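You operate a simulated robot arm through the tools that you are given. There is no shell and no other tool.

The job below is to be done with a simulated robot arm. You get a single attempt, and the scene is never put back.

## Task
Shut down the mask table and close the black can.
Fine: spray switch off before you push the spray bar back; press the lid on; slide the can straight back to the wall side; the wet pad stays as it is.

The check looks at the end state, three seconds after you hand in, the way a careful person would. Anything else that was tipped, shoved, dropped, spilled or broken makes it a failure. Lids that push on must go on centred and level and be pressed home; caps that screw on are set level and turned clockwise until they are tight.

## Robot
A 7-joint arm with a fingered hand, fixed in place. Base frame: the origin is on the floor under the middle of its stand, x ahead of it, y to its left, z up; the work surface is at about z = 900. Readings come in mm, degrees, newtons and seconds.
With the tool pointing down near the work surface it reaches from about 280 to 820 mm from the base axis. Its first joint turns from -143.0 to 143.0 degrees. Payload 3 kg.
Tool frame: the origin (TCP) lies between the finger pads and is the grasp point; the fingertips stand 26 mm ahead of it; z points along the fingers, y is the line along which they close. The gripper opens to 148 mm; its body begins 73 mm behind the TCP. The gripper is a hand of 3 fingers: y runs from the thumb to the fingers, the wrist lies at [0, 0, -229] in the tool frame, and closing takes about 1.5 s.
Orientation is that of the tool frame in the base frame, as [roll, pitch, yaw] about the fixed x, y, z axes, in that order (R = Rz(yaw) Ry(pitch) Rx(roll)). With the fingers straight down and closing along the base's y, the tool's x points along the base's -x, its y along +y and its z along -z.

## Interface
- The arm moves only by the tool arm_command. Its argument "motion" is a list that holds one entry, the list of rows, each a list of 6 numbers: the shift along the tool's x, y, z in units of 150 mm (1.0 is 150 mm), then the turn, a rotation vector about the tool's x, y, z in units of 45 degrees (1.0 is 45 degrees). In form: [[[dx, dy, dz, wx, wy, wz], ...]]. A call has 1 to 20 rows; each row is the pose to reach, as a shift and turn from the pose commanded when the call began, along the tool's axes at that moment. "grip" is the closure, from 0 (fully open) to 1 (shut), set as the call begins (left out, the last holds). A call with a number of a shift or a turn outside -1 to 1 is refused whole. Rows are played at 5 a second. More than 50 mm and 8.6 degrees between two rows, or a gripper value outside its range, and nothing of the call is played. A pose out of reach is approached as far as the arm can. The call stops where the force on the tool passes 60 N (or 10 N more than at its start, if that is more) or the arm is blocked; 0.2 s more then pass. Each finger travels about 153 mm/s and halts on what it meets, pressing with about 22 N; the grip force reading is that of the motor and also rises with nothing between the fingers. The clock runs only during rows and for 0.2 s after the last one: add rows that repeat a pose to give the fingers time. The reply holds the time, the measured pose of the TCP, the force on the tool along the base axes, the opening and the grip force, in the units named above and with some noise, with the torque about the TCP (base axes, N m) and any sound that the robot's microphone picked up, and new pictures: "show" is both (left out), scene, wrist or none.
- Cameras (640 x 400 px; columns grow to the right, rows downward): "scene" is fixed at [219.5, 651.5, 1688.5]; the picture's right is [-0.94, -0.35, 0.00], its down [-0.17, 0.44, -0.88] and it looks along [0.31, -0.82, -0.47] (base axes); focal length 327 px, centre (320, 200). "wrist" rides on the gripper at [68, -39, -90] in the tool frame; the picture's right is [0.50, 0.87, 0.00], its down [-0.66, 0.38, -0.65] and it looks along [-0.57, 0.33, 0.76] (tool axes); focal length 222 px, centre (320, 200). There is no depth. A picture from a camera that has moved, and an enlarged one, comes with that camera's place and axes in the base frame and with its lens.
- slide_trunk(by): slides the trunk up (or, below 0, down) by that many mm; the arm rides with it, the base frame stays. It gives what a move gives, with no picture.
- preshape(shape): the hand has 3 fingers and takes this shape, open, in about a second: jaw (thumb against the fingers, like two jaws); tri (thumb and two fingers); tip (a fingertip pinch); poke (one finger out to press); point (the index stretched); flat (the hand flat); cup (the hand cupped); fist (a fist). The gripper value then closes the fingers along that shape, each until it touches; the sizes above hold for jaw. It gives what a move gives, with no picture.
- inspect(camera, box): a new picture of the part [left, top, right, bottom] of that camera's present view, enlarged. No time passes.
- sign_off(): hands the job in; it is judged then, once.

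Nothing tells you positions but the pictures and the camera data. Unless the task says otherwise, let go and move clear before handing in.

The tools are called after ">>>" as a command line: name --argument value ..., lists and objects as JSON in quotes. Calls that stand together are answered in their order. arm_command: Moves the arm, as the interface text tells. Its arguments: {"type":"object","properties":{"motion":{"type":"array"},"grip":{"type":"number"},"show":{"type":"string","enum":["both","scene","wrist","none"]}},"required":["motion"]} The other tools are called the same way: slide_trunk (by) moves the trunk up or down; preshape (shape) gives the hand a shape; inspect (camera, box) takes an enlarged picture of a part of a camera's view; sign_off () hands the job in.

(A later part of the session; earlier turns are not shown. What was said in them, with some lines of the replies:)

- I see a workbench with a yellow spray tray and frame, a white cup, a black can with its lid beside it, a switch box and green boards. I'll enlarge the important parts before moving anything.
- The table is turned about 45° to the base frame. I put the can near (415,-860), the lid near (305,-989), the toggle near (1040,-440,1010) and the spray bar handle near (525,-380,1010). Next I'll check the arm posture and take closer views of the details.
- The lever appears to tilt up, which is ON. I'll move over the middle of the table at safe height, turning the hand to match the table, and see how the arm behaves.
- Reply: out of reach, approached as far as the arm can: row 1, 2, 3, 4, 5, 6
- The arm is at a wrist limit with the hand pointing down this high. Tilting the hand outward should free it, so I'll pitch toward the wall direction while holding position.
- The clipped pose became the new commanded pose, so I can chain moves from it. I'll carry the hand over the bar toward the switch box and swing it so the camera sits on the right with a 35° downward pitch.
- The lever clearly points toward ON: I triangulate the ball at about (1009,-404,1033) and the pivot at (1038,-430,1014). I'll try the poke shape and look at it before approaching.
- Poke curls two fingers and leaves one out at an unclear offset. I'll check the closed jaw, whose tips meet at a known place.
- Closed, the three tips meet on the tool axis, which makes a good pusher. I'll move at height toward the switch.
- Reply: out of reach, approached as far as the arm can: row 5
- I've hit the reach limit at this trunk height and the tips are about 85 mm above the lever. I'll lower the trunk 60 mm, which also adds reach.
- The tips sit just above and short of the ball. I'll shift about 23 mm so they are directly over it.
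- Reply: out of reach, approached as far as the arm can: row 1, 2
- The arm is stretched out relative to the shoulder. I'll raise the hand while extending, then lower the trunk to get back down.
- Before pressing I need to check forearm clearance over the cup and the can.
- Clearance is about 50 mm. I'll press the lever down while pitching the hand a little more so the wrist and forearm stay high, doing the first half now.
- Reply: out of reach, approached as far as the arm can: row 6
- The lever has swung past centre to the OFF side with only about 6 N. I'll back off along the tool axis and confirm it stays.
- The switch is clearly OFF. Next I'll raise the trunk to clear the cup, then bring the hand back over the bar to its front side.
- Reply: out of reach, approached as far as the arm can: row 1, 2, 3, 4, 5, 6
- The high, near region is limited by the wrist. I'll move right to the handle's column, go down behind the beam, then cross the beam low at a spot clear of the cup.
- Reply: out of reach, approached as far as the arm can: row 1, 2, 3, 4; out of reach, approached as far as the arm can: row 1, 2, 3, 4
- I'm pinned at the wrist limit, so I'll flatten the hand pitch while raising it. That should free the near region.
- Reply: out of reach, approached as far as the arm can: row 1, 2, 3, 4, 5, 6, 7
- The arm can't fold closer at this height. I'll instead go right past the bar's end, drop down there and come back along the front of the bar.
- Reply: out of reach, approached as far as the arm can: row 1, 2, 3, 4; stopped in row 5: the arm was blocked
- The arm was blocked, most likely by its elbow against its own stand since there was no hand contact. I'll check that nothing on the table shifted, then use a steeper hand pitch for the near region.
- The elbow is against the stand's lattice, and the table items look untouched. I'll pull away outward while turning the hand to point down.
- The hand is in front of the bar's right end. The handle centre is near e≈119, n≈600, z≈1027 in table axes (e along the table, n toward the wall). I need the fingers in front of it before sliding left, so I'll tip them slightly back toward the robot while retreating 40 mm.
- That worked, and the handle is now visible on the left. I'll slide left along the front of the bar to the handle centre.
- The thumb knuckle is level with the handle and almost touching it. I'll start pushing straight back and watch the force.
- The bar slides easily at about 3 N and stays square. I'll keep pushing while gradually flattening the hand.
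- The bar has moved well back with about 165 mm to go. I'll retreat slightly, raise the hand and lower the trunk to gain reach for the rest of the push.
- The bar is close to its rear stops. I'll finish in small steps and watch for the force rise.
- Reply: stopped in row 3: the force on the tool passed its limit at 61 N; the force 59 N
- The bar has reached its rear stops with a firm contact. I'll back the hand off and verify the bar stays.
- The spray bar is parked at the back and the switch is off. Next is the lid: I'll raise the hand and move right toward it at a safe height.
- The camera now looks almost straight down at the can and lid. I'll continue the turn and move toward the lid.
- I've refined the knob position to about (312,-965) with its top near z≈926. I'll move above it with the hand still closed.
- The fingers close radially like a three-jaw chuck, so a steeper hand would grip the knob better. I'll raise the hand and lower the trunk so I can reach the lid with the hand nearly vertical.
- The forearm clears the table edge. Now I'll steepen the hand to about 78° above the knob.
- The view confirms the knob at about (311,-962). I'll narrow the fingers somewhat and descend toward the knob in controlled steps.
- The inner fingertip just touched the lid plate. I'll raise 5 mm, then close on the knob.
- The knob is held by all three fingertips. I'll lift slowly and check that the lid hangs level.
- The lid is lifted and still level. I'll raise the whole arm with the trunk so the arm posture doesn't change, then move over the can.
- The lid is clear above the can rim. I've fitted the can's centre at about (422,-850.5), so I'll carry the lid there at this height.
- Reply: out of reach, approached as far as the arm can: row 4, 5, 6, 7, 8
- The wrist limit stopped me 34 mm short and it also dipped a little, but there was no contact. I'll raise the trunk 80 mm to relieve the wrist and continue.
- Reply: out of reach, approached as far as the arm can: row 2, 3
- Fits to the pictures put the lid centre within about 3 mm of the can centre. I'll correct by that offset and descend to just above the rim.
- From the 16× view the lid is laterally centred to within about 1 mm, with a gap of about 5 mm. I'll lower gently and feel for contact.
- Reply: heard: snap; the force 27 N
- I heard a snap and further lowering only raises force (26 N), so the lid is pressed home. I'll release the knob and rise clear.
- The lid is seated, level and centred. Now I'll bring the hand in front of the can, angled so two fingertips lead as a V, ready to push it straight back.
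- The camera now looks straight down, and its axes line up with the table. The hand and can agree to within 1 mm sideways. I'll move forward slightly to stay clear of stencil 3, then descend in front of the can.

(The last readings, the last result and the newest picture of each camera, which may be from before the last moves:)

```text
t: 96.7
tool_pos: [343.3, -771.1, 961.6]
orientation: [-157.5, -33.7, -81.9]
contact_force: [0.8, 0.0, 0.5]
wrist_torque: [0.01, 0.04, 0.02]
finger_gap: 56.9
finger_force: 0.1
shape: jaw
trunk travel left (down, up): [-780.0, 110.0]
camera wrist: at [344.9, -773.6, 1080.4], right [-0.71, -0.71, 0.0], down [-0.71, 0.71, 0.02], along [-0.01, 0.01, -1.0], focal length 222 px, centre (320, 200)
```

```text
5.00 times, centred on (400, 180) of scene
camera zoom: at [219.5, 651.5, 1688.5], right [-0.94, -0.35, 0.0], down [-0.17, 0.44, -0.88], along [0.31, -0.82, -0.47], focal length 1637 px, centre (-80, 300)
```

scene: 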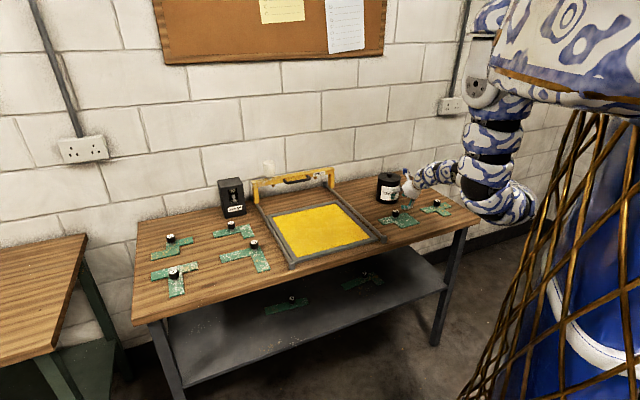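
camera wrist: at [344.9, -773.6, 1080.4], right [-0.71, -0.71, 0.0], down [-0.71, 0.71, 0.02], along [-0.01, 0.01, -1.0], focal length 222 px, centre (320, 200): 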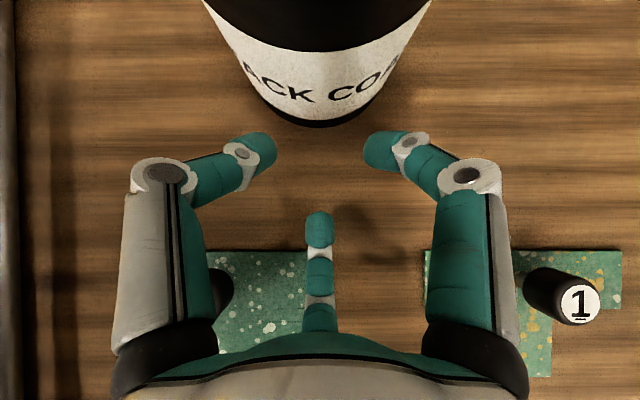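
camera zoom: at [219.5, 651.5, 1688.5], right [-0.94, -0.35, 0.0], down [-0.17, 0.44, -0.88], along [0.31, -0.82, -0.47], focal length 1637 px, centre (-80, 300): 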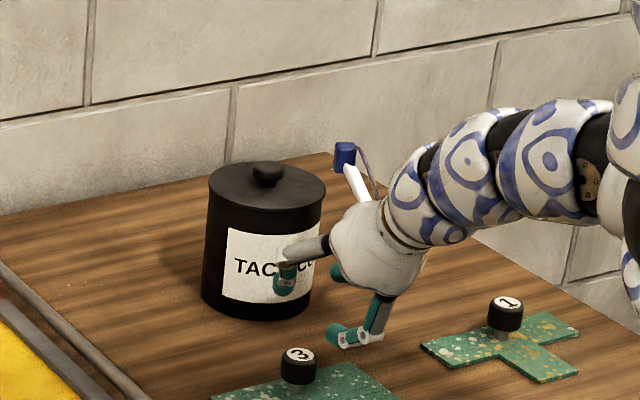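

The two leading fingertips are symmetric about the can and low on its body. I'll begin a slow straight push toward the wall.

>>> arm_command --motion '[[[0.035, -0.02, 0.034, 0, 0, 0], [0.071, -0.041, 0.069, 0, 0, 0], [0.106, -0.061, 0.103, 0, 0, 0], [0.142, -0.082, 0.137, 0, 0, 0], [0.177, -0.102, 0.171, 0, 0, 0]]]'

>>> inspect --camera "scene" --box '[360, 140, 440, 220]'

```text
t: 97.9
tool_pos: [371.1, -799.4, 962.9]
orientation: [-157.4, -33.7, -82.0]
contact_force: [-1.1, 1.8, -0.2]
wrist_torque: [0.0, -0.02, 0.03]
finger_gap: 56.9
finger_force: 0.1
shape: jaw
trunk travel left (down, up): [-780.0, 110.0]
camera wrist: at [373.9, -801.8, 1081.5], right [-0.71, -0.71, 0.0], down [-0.71, 0.71, 0.02], along [-0.01, 0.01, -1.0], focal length 222 px, centre (320, 200)
```

scene: 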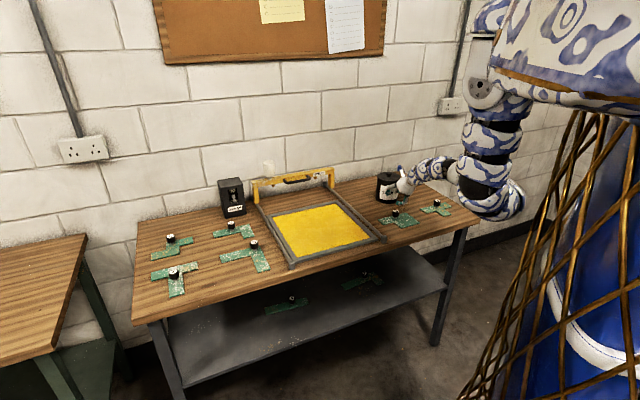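
wrist: 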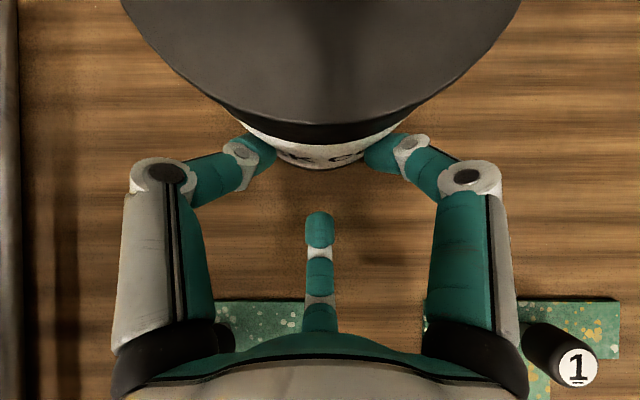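

```text
5.00 times, centred on (400, 180) of scene
camera zoom: at [219.5, 651.5, 1688.5], right [-0.94, -0.35, 0.0], down [-0.17, 0.44, -0.88], along [0.31, -0.82, -0.47], focal length 1637 px, centre (-80, 300)
```

zoom: 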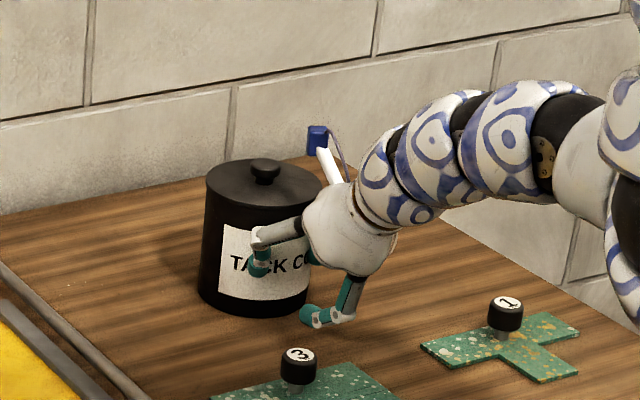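

>>> arm_command --motion '[[[0.037, -0.021, 0.036, 0, 0, 0], [0.074, -0.043, 0.072, 0, 0, 0], [0.112, -0.065, 0.108, 0, 0, 0], [0.149, -0.086, 0.144, 0, 0, 0], [0.186, -0.107, 0.18, 0, 0, 0], [0.223, -0.129, 0.216, 0, 0, 0], [0.26, -0.15, 0.252, 0, 0, 0], [0.298, -0.172, 0.288, 0, 0, 0], [0.335, -0.193, 0.324, 0, 0, 0], [0.372, -0.215, 0.36, 0, 0, 0]]]'

>>> inspect --camera "scene" --box '[350, 130, 450, 220]'

```text
t: 100.1
tool_pos: [431.2, -857.9, 961.5]
orientation: [-157.4, -33.7, -82.0]
contact_force: [-1.5, 1.3, 0.1]
wrist_torque: [0.01, 0.03, 0.0]
finger_gap: 57.2
finger_force: 0.0
shape: jaw
trunk travel left (down, up): [-780.0, 110.0]
camera wrist: at [432.9, -861.0, 1080.7], right [-0.71, -0.71, 0.0], down [-0.71, 0.71, 0.02], along [-0.01, 0.01, -1.0], focal length 222 px, centre (320, 200)
```

scene: 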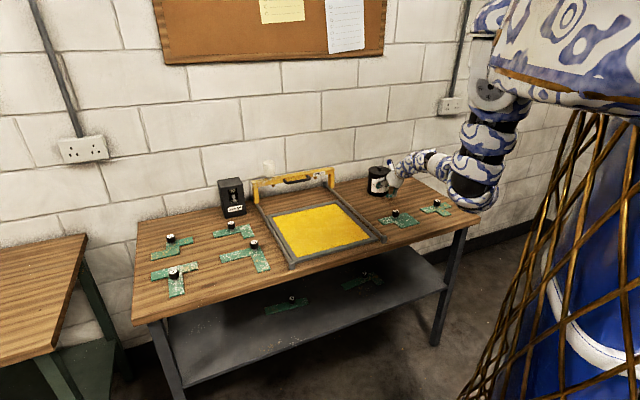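
wrist: 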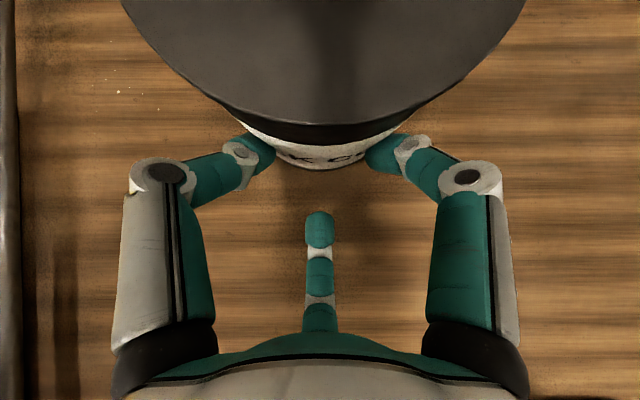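

```text
4.44 times, centred on (400, 175) of scene
camera zoom: at [219.5, 651.5, 1688.5], right [-0.94, -0.35, 0.0], down [-0.17, 0.44, -0.88], along [0.31, -0.82, -0.47], focal length 1455 px, centre (-36, 311)
```

zoom: 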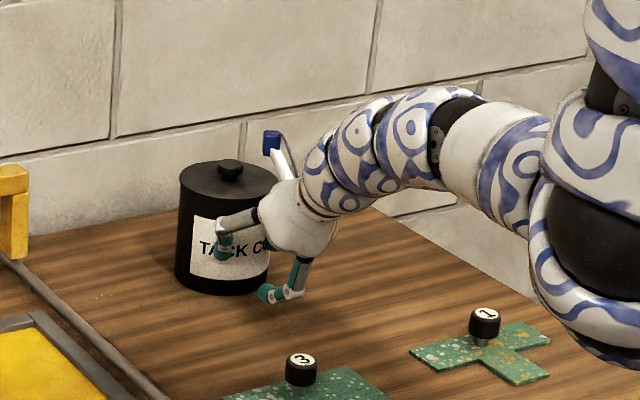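

The can is sliding straight with about 2 N of push. I'm near the arm's reach at this trunk height, so I'll back off, raise the hand and lower the trunk before finishing.

>>> arm_command --motion '[[[-0.1, 0.057, -0.096, 0, 0, 0], [-0.199, 0.115, -0.193, 0, 0, 0], [-0.12, 0.069, -0.302, 0, 0, 0], [-0.041, 0.024, -0.411, 0, 0, 0], [0.038, -0.022, -0.52, 0, 0, 0], [0.118, -0.068, -0.629, 0, 0, 0], [0.197, -0.113, -0.738, 0, 0, 0], [0.276, -0.159, -0.847, 0, 0, 0]]]'

>>> inspect --camera "wrist" --box '[160, 0, 480, 200]'

```text
t: 101.9
tool_pos: [401.7, -827.3, 1090.8]
orientation: [-157.2, -33.8, -82.0]
contact_force: [0.0, -0.5, 0.4]
wrist_torque: [0.0, 0.01, -0.01]
finger_gap: 56.5
finger_force: 0.1
shape: jaw
trunk travel left (down, up): [-780.0, 110.0]
camera wrist: at [402.9, -829.8, 1210.4], right [-0.71, -0.71, 0.0], down [-0.71, 0.71, 0.02], along [-0.01, 0.01, -1.0], focal length 222 px, centre (320, 200)
```

scene: 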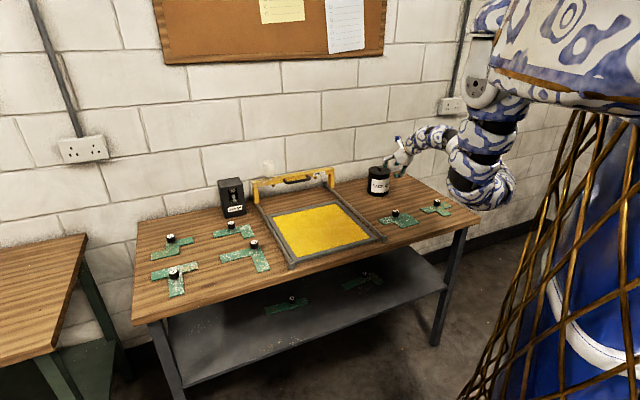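
wrist: 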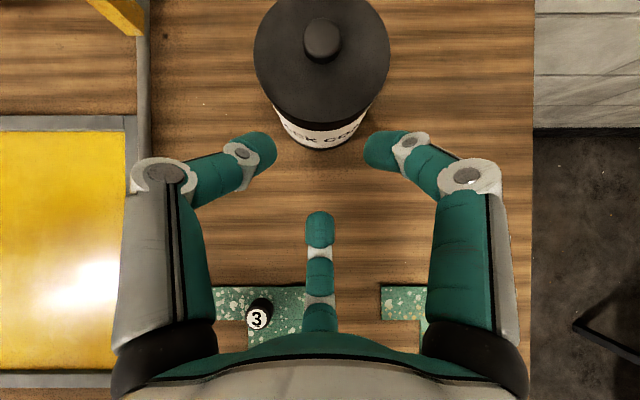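

```text
2.00 times, centred on (320, 100) of wrist
camera zoom: at [402.9, -829.8, 1210.4], right [-0.71, -0.71, 0.0], down [-0.71, 0.71, 0.02], along [-0.01, 0.01, -1.0], focal length 444 px, centre (320, 400)
```

zoom: 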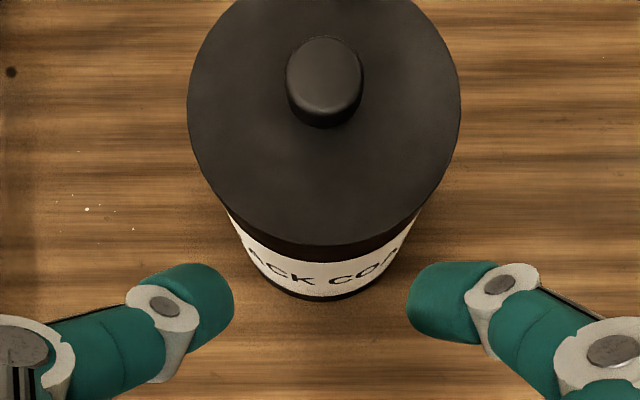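

>>> slide_trunk --by -128

>>> arm_command --motion '[[[0.074, -0.043, -0.102, 0, 0, 0], [0.148, -0.085, -0.204, 0, 0, 0], [0.223, -0.129, -0.306, 0, 0, 0]]]'

```text
t: 103.5
tool_pos: [401.6, -827.2, 962.1]
orientation: [-157.4, -33.7, -82.0]
contact_force: [0.5, 0.3, -0.4]
wrist_torque: [0.03, -0.01, 0.01]
finger_gap: 56.7
finger_force: 0.0
shape: jaw
trunk travel left (down, up): [-652.0, 238.0]
```

```text
t: 104.3
tool_pos: [400.7, -827.3, 1022.9]
orientation: [-157.4, -33.6, -81.9]
contact_force: [0.3, 0.4, 0.4]
wrist_torque: [0.02, 0.01, -0.01]
finger_gap: 56.6
finger_force: 0.1
shape: jaw
trunk travel left (down, up): [-652.0, 238.0]
camera wrist: at [403.6, -828.8, 1142.1], right [-0.71, -0.71, 0.0], down [-0.71, 0.71, 0.02], along [-0.01, 0.01, -1.0], focal length 222 px, centre (320, 200)
```

scene: 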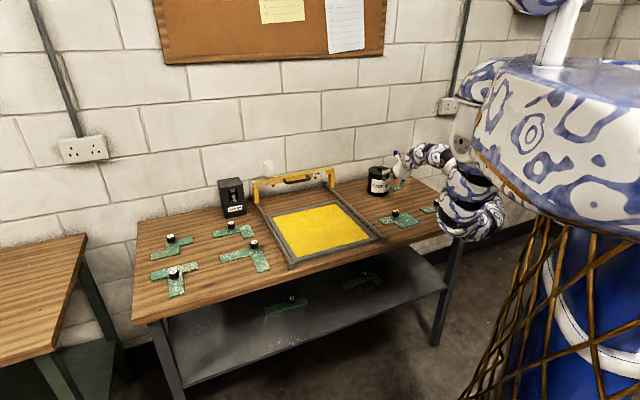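
wrist: 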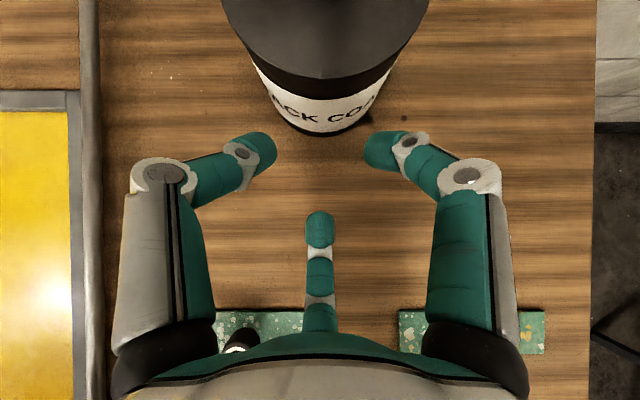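

>>> slide_trunk --by -60

>>> arm_command --motion '[[[0.066, -0.038, 0.064, 0, 0, 0], [0.133, -0.077, 0.129, 0, 0, 0], [0.186, -0.107, 0.18, 0, 0, 0]]]'

```text
t: 105.3
tool_pos: [401.8, -826.7, 962.6]
orientation: [-157.4, -33.8, -81.9]
contact_force: [0.1, 0.3, 0.1]
wrist_torque: [-0.01, 0.0, -0.02]
finger_gap: 56.4
finger_force: 0.0
shape: jaw
trunk travel left (down, up): [-592.0, 298.0]
```

```text
t: 106.1
tool_pos: [430.7, -856.9, 960.8]
orientation: [-157.4, -33.6, -82.0]
contact_force: [-0.8, 0.8, 0.0]
wrist_torque: [0.03, -0.01, -0.05]
finger_gap: 56.6
finger_force: 0.1
shape: jaw
trunk travel left (down, up): [-592.0, 298.0]
camera wrist: at [433.1, -858.7, 1081.1], right [-0.71, -0.71, 0.0], down [-0.71, 0.71, 0.02], along [-0.01, 0.01, -1.0], focal length 222 px, centre (320, 200)
```

scene: 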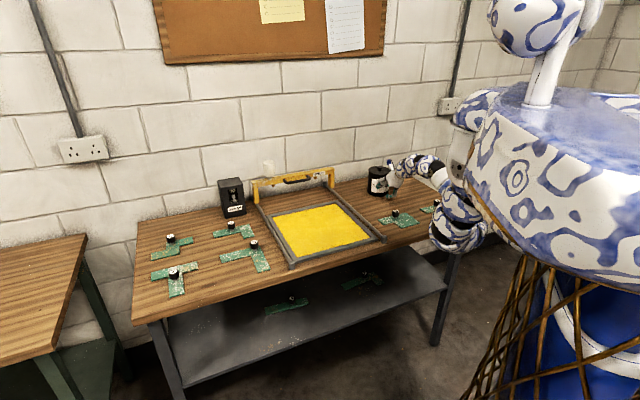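
wrist: 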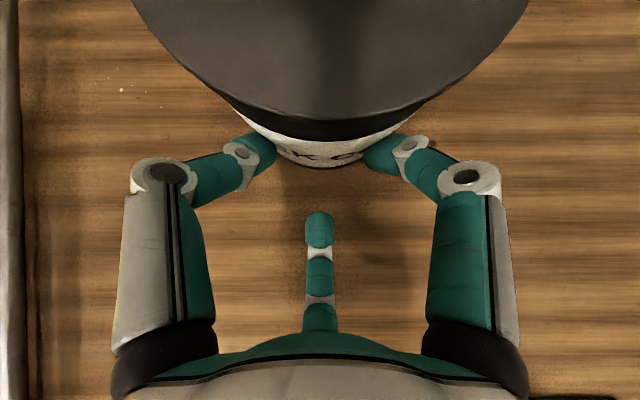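

>>> arm_command --motion '[[[0.037, -0.021, 0.036, 0, 0, 0], [0.074, -0.043, 0.072, 0, 0, 0], [0.111, -0.064, 0.107, 0, 0, 0], [0.147, -0.085, 0.143, 0, 0, 0], [0.184, -0.106, 0.179, 0, 0, 0], [0.221, -0.128, 0.215, 0, 0, 0], [0.258, -0.149, 0.25, 0, 0, 0], [0.295, -0.17, 0.286, 0, 0, 0], [0.332, -0.191, 0.322, 0, 0, 0], [0.354, -0.204, 0.343, 0, 0, 0]]]'

>>> inspect --camera "scene" --box '[330, 120, 430, 210]'

```text
t: 108.3
tool_pos: [489.7, -913.6, 961.7]
orientation: [-157.5, -33.8, -81.8]
contact_force: [-2.3, 1.8, -0.2]
wrist_torque: [-0.02, -0.02, 0.0]
finger_gap: 56.8
finger_force: 0.0
shape: jaw
trunk travel left (down, up): [-592.0, 298.0]
camera wrist: at [490.1, -914.8, 1082.3], right [-0.71, -0.71, 0.0], down [-0.71, 0.71, 0.02], along [-0.01, 0.01, -1.0], focal length 222 px, centre (320, 200)
```

scene: 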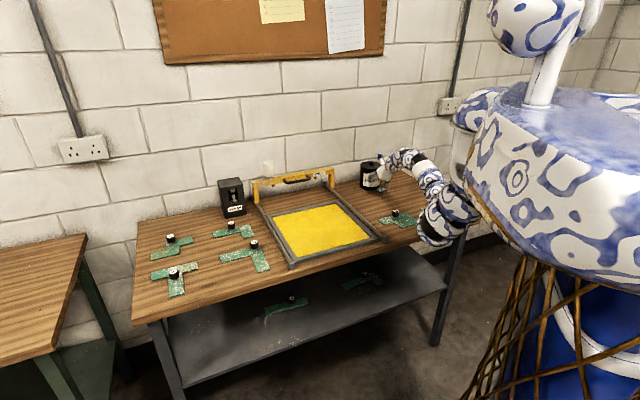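
wrist: 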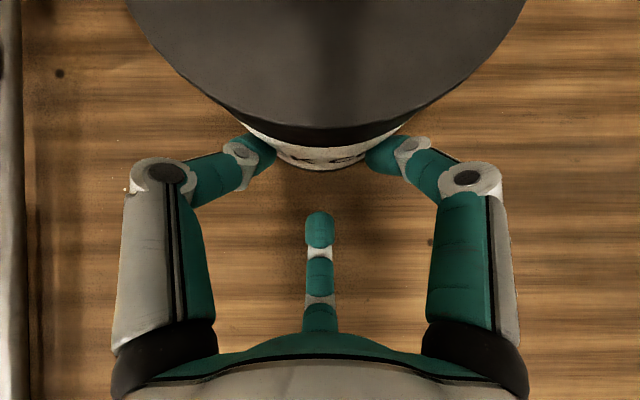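

```text
4.44 times, centred on (380, 165) of scene
camera zoom: at [219.5, 651.5, 1688.5], right [-0.94, -0.35, 0.0], down [-0.17, 0.44, -0.88], along [0.31, -0.82, -0.47], focal length 1455 px, centre (53, 356)
```

zoom: 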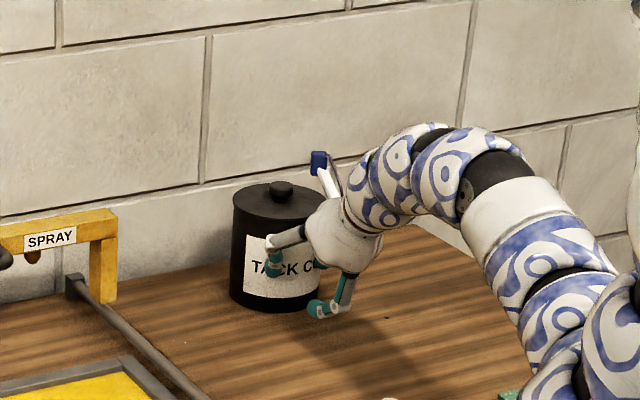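

>>> arm_command --motion '[[[0.035, -0.017, 0.032, 0, 0, 0], [0.069, -0.034, 0.064, 0, 0, 0], [0.104, -0.051, 0.096, 0, 0, 0], [0.138, -0.068, 0.128, 0, 0, 0]]]'

>>> inspect --camera "scene" --box '[330, 140, 410, 200]'

```text
t: 109.3
tool_pos: [508.7, -935.3, 962.3]
orientation: [-157.4, -33.8, -81.9]
contact_force: [-1.5, 0.0, -0.6]
wrist_torque: [0.03, 0.03, -0.04]
finger_gap: 56.8
finger_force: 0.1
shape: jaw
trunk travel left (down, up): [-592.0, 298.0]
camera wrist: at [510.0, -937.5, 1082.1], right [-0.71, -0.71, 0.0], down [-0.71, 0.71, 0.02], along [-0.01, 0.01, -1.0], focal length 222 px, centre (320, 200)
```

scene: 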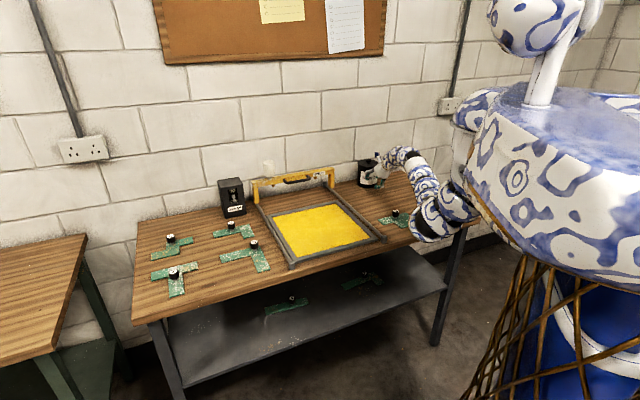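
wrist: 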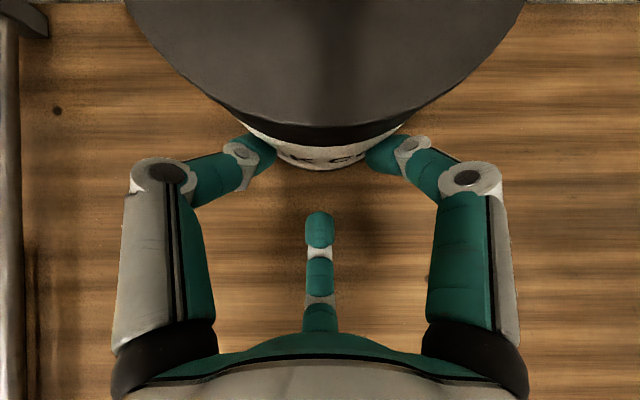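

```text
6.67 times, centred on (370, 170) of scene
camera zoom: at [219.5, 651.5, 1688.5], right [-0.94, -0.35, 0.0], down [-0.17, 0.44, -0.88], along [0.31, -0.82, -0.47], focal length 2182 px, centre (-13, 400)
```

zoom: 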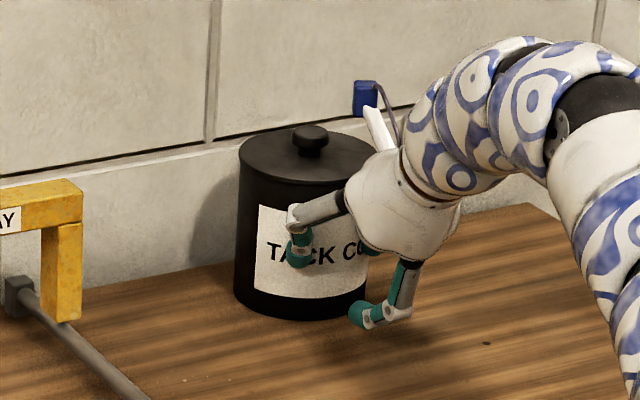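

The table's back edge appears at n≈1184, so the lid edge has about 27 mm left. I'll push about 18 mm more, gently, so the can ends just short of the wall.

>>> arm_command --motion '[[[0.02, -0.012, 0.019, 0.017, 0.029, 0], [0.04, -0.023, 0.039, 0.034, 0.058, 0], [0.06, -0.035, 0.058, 0.05, 0.086, 0], [0.08, -0.046, 0.077, 0.067, 0.115, 0]]]'

>>> inspect --camera "scene" --box '[330, 140, 410, 200]'

```text
t: 110.3
tool_pos: [521.3, -948.6, 961.6]
orientation: [-152.8, -38.4, -84.7]
contact_force: [-2.3, 1.1, -1.4]
wrist_torque: [0.07, 0.04, 0.01]
finger_gap: 56.7
finger_force: 0.0
shape: jaw
trunk travel left (down, up): [-592.0, 298.0]
camera wrist: at [513.2, -941.6, 1080.5], right [-0.71, -0.71, 0.0], down [-0.7, 0.7, -0.09], along [0.06, -0.06, -1.0], focal length 222 px, centre (320, 200)
```

scene: 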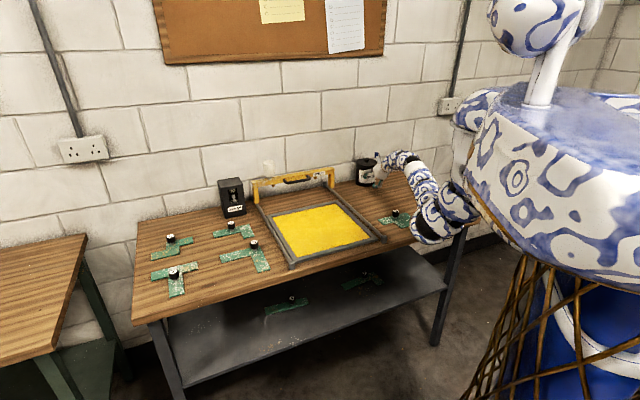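
wrist: 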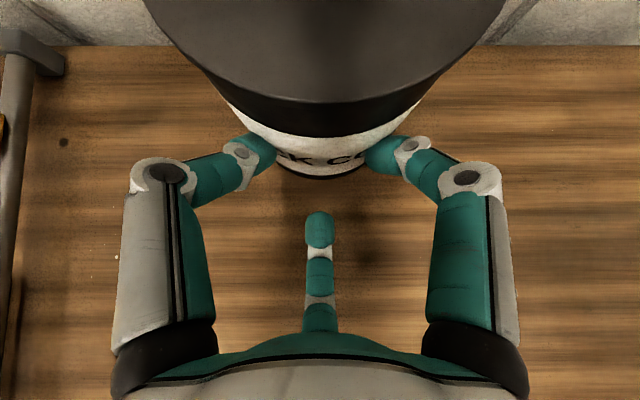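

```text
6.67 times, centred on (370, 170) of scene
camera zoom: at [219.5, 651.5, 1688.5], right [-0.94, -0.35, 0.0], down [-0.17, 0.44, -0.88], along [0.31, -0.82, -0.47], focal length 2182 px, centre (-13, 400)
```

zoom: 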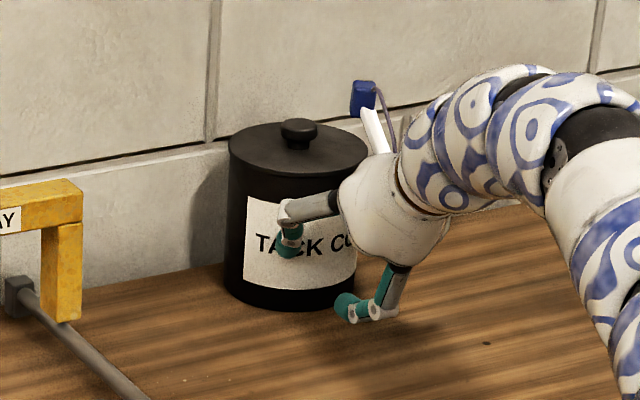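

The can is now within roughly 5–10 mm of the wall and still upright. I'll back straight off, then rise clear.

>>> arm_command --motion '[[[-0.06, 0.035, -0.072, 0, 0, 0], [-0.12, 0.07, -0.144, 0, 0, 0], [-0.18, 0.104, -0.216, 0, 0, 0], [-0.241, 0.139, -0.288, 0, 0, 0], [-0.158, 0.091, -0.381, 0, 0, 0], [-0.075, 0.043, -0.473, 0, 0, 0], [0.008, -0.005, -0.566, 0, 0, 0], [0.091, -0.053, -0.659, 0, 0, 0], [0.174, -0.101, -0.751, 0, 0, 0], [0.257, -0.149, -0.844, 0, 0, 0]]]'

>>> inspect --camera "scene" --box '[340, 145, 400, 195]'

>>> inspect --camera "wrist" --box '[160, 0, 480, 200]'

```text
t: 112.5
tool_pos: [479.0, -904.6, 1083.0]
orientation: [-152.7, -38.4, -84.7]
contact_force: [0.1, 0.0, -0.2]
wrist_torque: [-0.01, -0.01, -0.01]
finger_gap: 56.2
finger_force: 0.1
shape: jaw
trunk travel left (down, up): [-592.0, 298.0]
camera wrist: at [472.1, -898.0, 1201.9], right [-0.71, -0.71, 0.0], down [-0.7, 0.7, -0.09], along [0.06, -0.06, -1.0], focal length 222 px, centre (320, 200)
```

scene: 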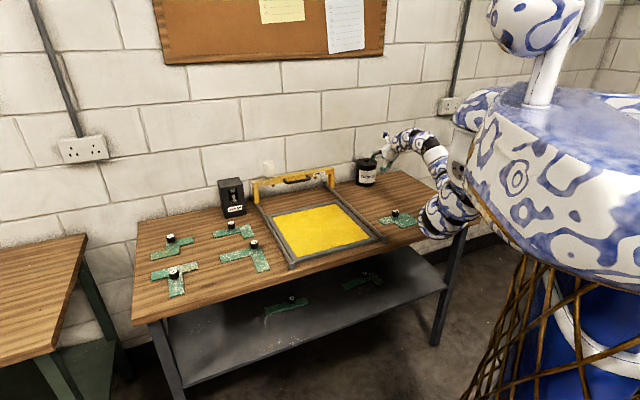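
wrist: 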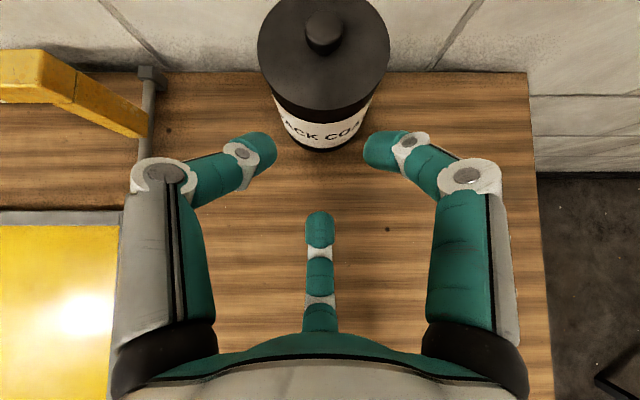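

```text
8.00 times, centred on (370, 170) of scene
camera zoom: at [219.5, 651.5, 1688.5], right [-0.94, -0.35, 0.0], down [-0.17, 0.44, -0.88], along [0.31, -0.82, -0.47], focal length 2619 px, centre (-80, 440)
```

zoom: 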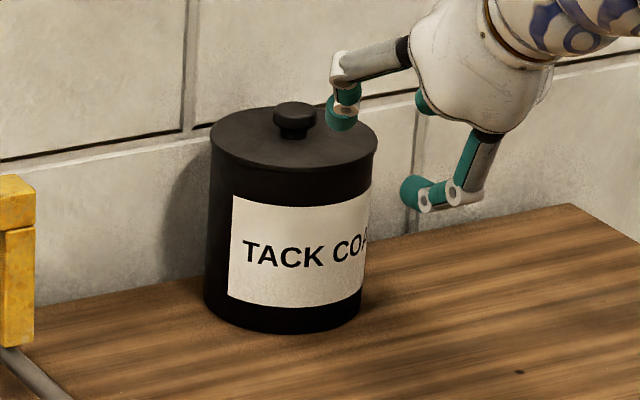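

```text
2.00 times, centred on (320, 100) of wrist
camera zoom: at [472.1, -898.0, 1201.9], right [-0.71, -0.71, 0.0], down [-0.7, 0.7, -0.09], along [0.06, -0.06, -1.0], focal length 444 px, centre (320, 400)
```

zoom: 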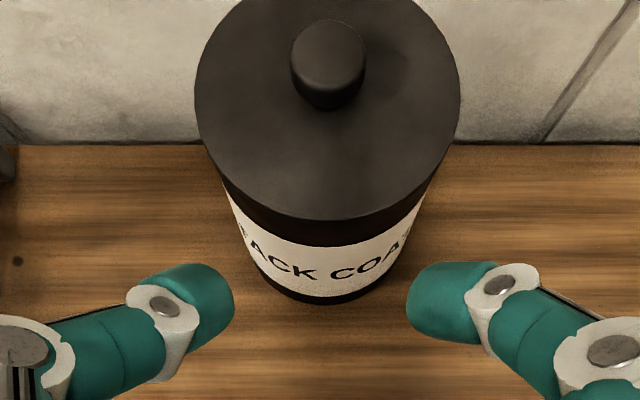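

The can stands upright, lidded and close to the wall. I'll raise the arm clear and do a final check of everything.

>>> slide_trunk --by 150

>>> arm_command --motion '[[[-0.1, 0.058, -0.12, 0, 0, 0], [-0.2, 0.116, -0.24, 0, 0, 0], [-0.3, 0.174, -0.36, 0, 0, 0], [-0.4, 0.232, -0.48, 0, 0, 0]]]'

>>> inspect --camera "scene" --box '[340, 145, 480, 235]'

>>> inspect --camera "scene" --box '[220, 150, 400, 270]'

>>> inspect --camera "scene" --box '[210, 165, 270, 220]'

>>> inspect --camera "scene" --box '[130, 200, 290, 310]'

```text
t: 114.2
tool_pos: [478.6, -904.5, 1232.1]
orientation: [-152.8, -38.5, -84.7]
contact_force: [-1.0, -0.7, 1.1]
wrist_torque: [-0.01, 0.0, -0.04]
finger_gap: 56.5
finger_force: 0.1
shape: jaw
trunk travel left (down, up): [-742.0, 148.0]
```

```text
t: 115.2
tool_pos: [408.8, -832.9, 1231.9]
orientation: [-152.8, -38.4, -84.6]
contact_force: [-0.8, -0.3, 0.8]
wrist_torque: [0.01, -0.03, 0.02]
finger_gap: 56.6
finger_force: 0.0
shape: jaw
trunk travel left (down, up): [-742.0, 148.0]
camera wrist: at [401.2, -826.6, 1351.6], right [-0.71, -0.71, 0.0], down [-0.7, 0.7, -0.09], along [0.06, -0.06, -1.0], focal length 222 px, centre (320, 200)
```

scene: 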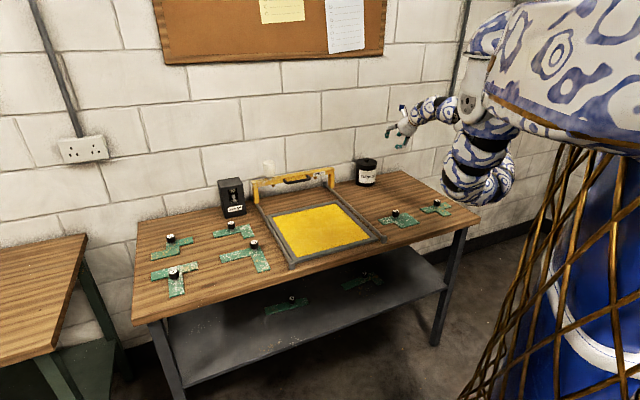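
wrist: 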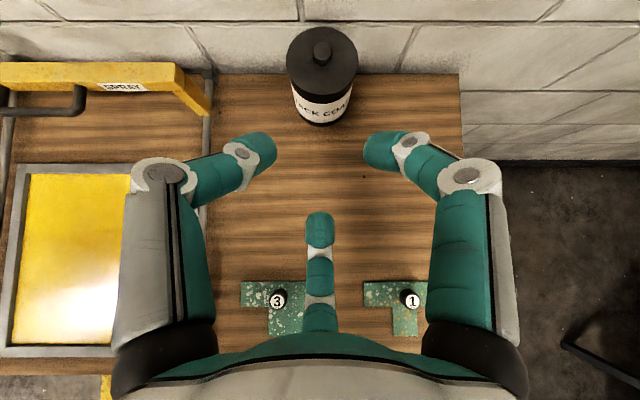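

```text
4.44 times, centred on (410, 190) of scene
camera zoom: at [219.5, 651.5, 1688.5], right [-0.94, -0.35, 0.0], down [-0.17, 0.44, -0.88], along [0.31, -0.82, -0.47], focal length 1455 px, centre (-80, 244)
```

zoom: 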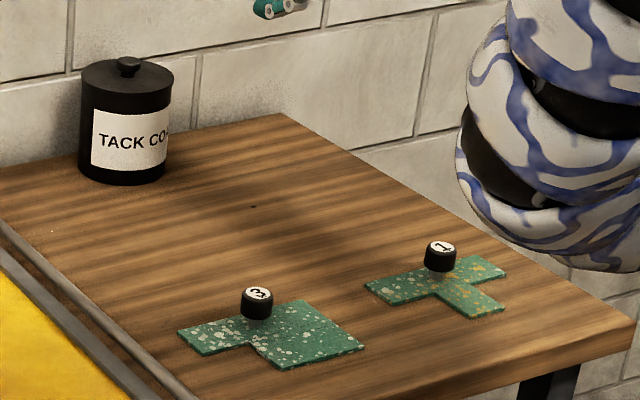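

```text
3.33 times, centred on (310, 210) of scene
camera zoom: at [219.5, 651.5, 1688.5], right [-0.94, -0.35, 0.0], down [-0.17, 0.44, -0.88], along [0.31, -0.82, -0.47], focal length 1091 px, centre (353, 167)
```

zoom: 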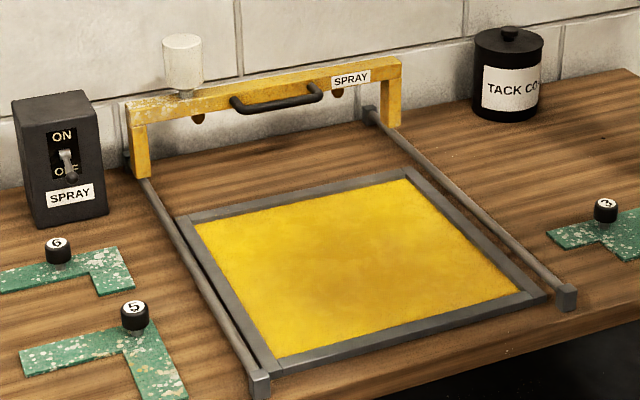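

```text
7.27 times, centred on (240, 192) of scene
camera zoom: at [219.5, 651.5, 1688.5], right [-0.94, -0.35, 0.0], down [-0.17, 0.44, -0.88], along [0.31, -0.82, -0.47], focal length 2381 px, centre (902, 254)
```

zoom: 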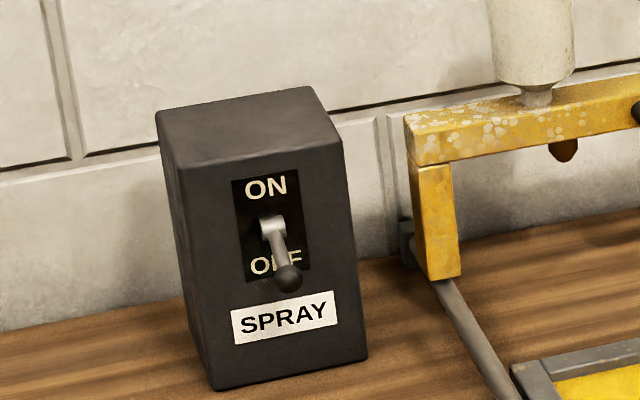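

```text
3.64 times, centred on (210, 255) of scene
camera zoom: at [219.5, 651.5, 1688.5], right [-0.94, -0.35, 0.0], down [-0.17, 0.44, -0.88], along [0.31, -0.82, -0.47], focal length 1190 px, centre (720, 0)
```

zoom: 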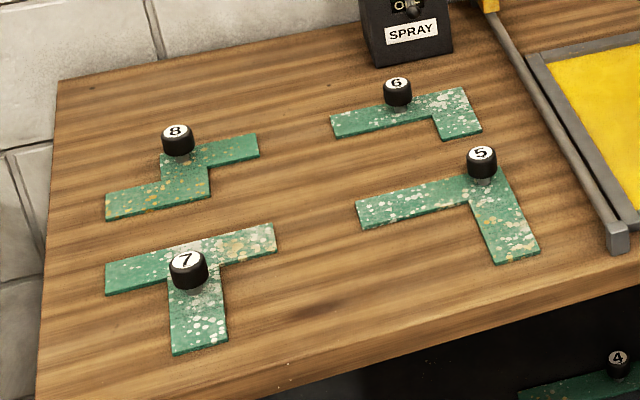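

The final check looks good:
- **Switch:** the spray switch is off.
- **Bar:** it is parked against its rear stops.
- **Pad, cup and masks:** they look undisturbed.
- **Can:** the lid snapped on level and centred. The can stands upright near the wall, directly behind where it started.

The arm is clear, so I'm handing in.

>>> sign_off

```text
The job is handed in.
```

I shut down the mask table and closed the black can, then handed in the job. I haven't seen the result of the check.

- **Spray switch:** I turned it off first, and the lever still points to OFF.
- **Spray bar:** I pushed it straight back by its handle until it hit the rear stops.
- **Lid:** it is on level and centred. It snapped home, and pressing down further moved nothing.
- **Can:** I slid it straight back, and it stands upright with its lid edge roughly 5–8 mm from the wall. It drifted only about 2–3 mm sideways.
- **Everything else:** the wet pad, cup and numbered masks look as they were.

Early on, the robot's elbow bumped its own stand, which stopped the arm for a moment. Nothing on the table moved. The arm let go and was clear of the table before I handed in.
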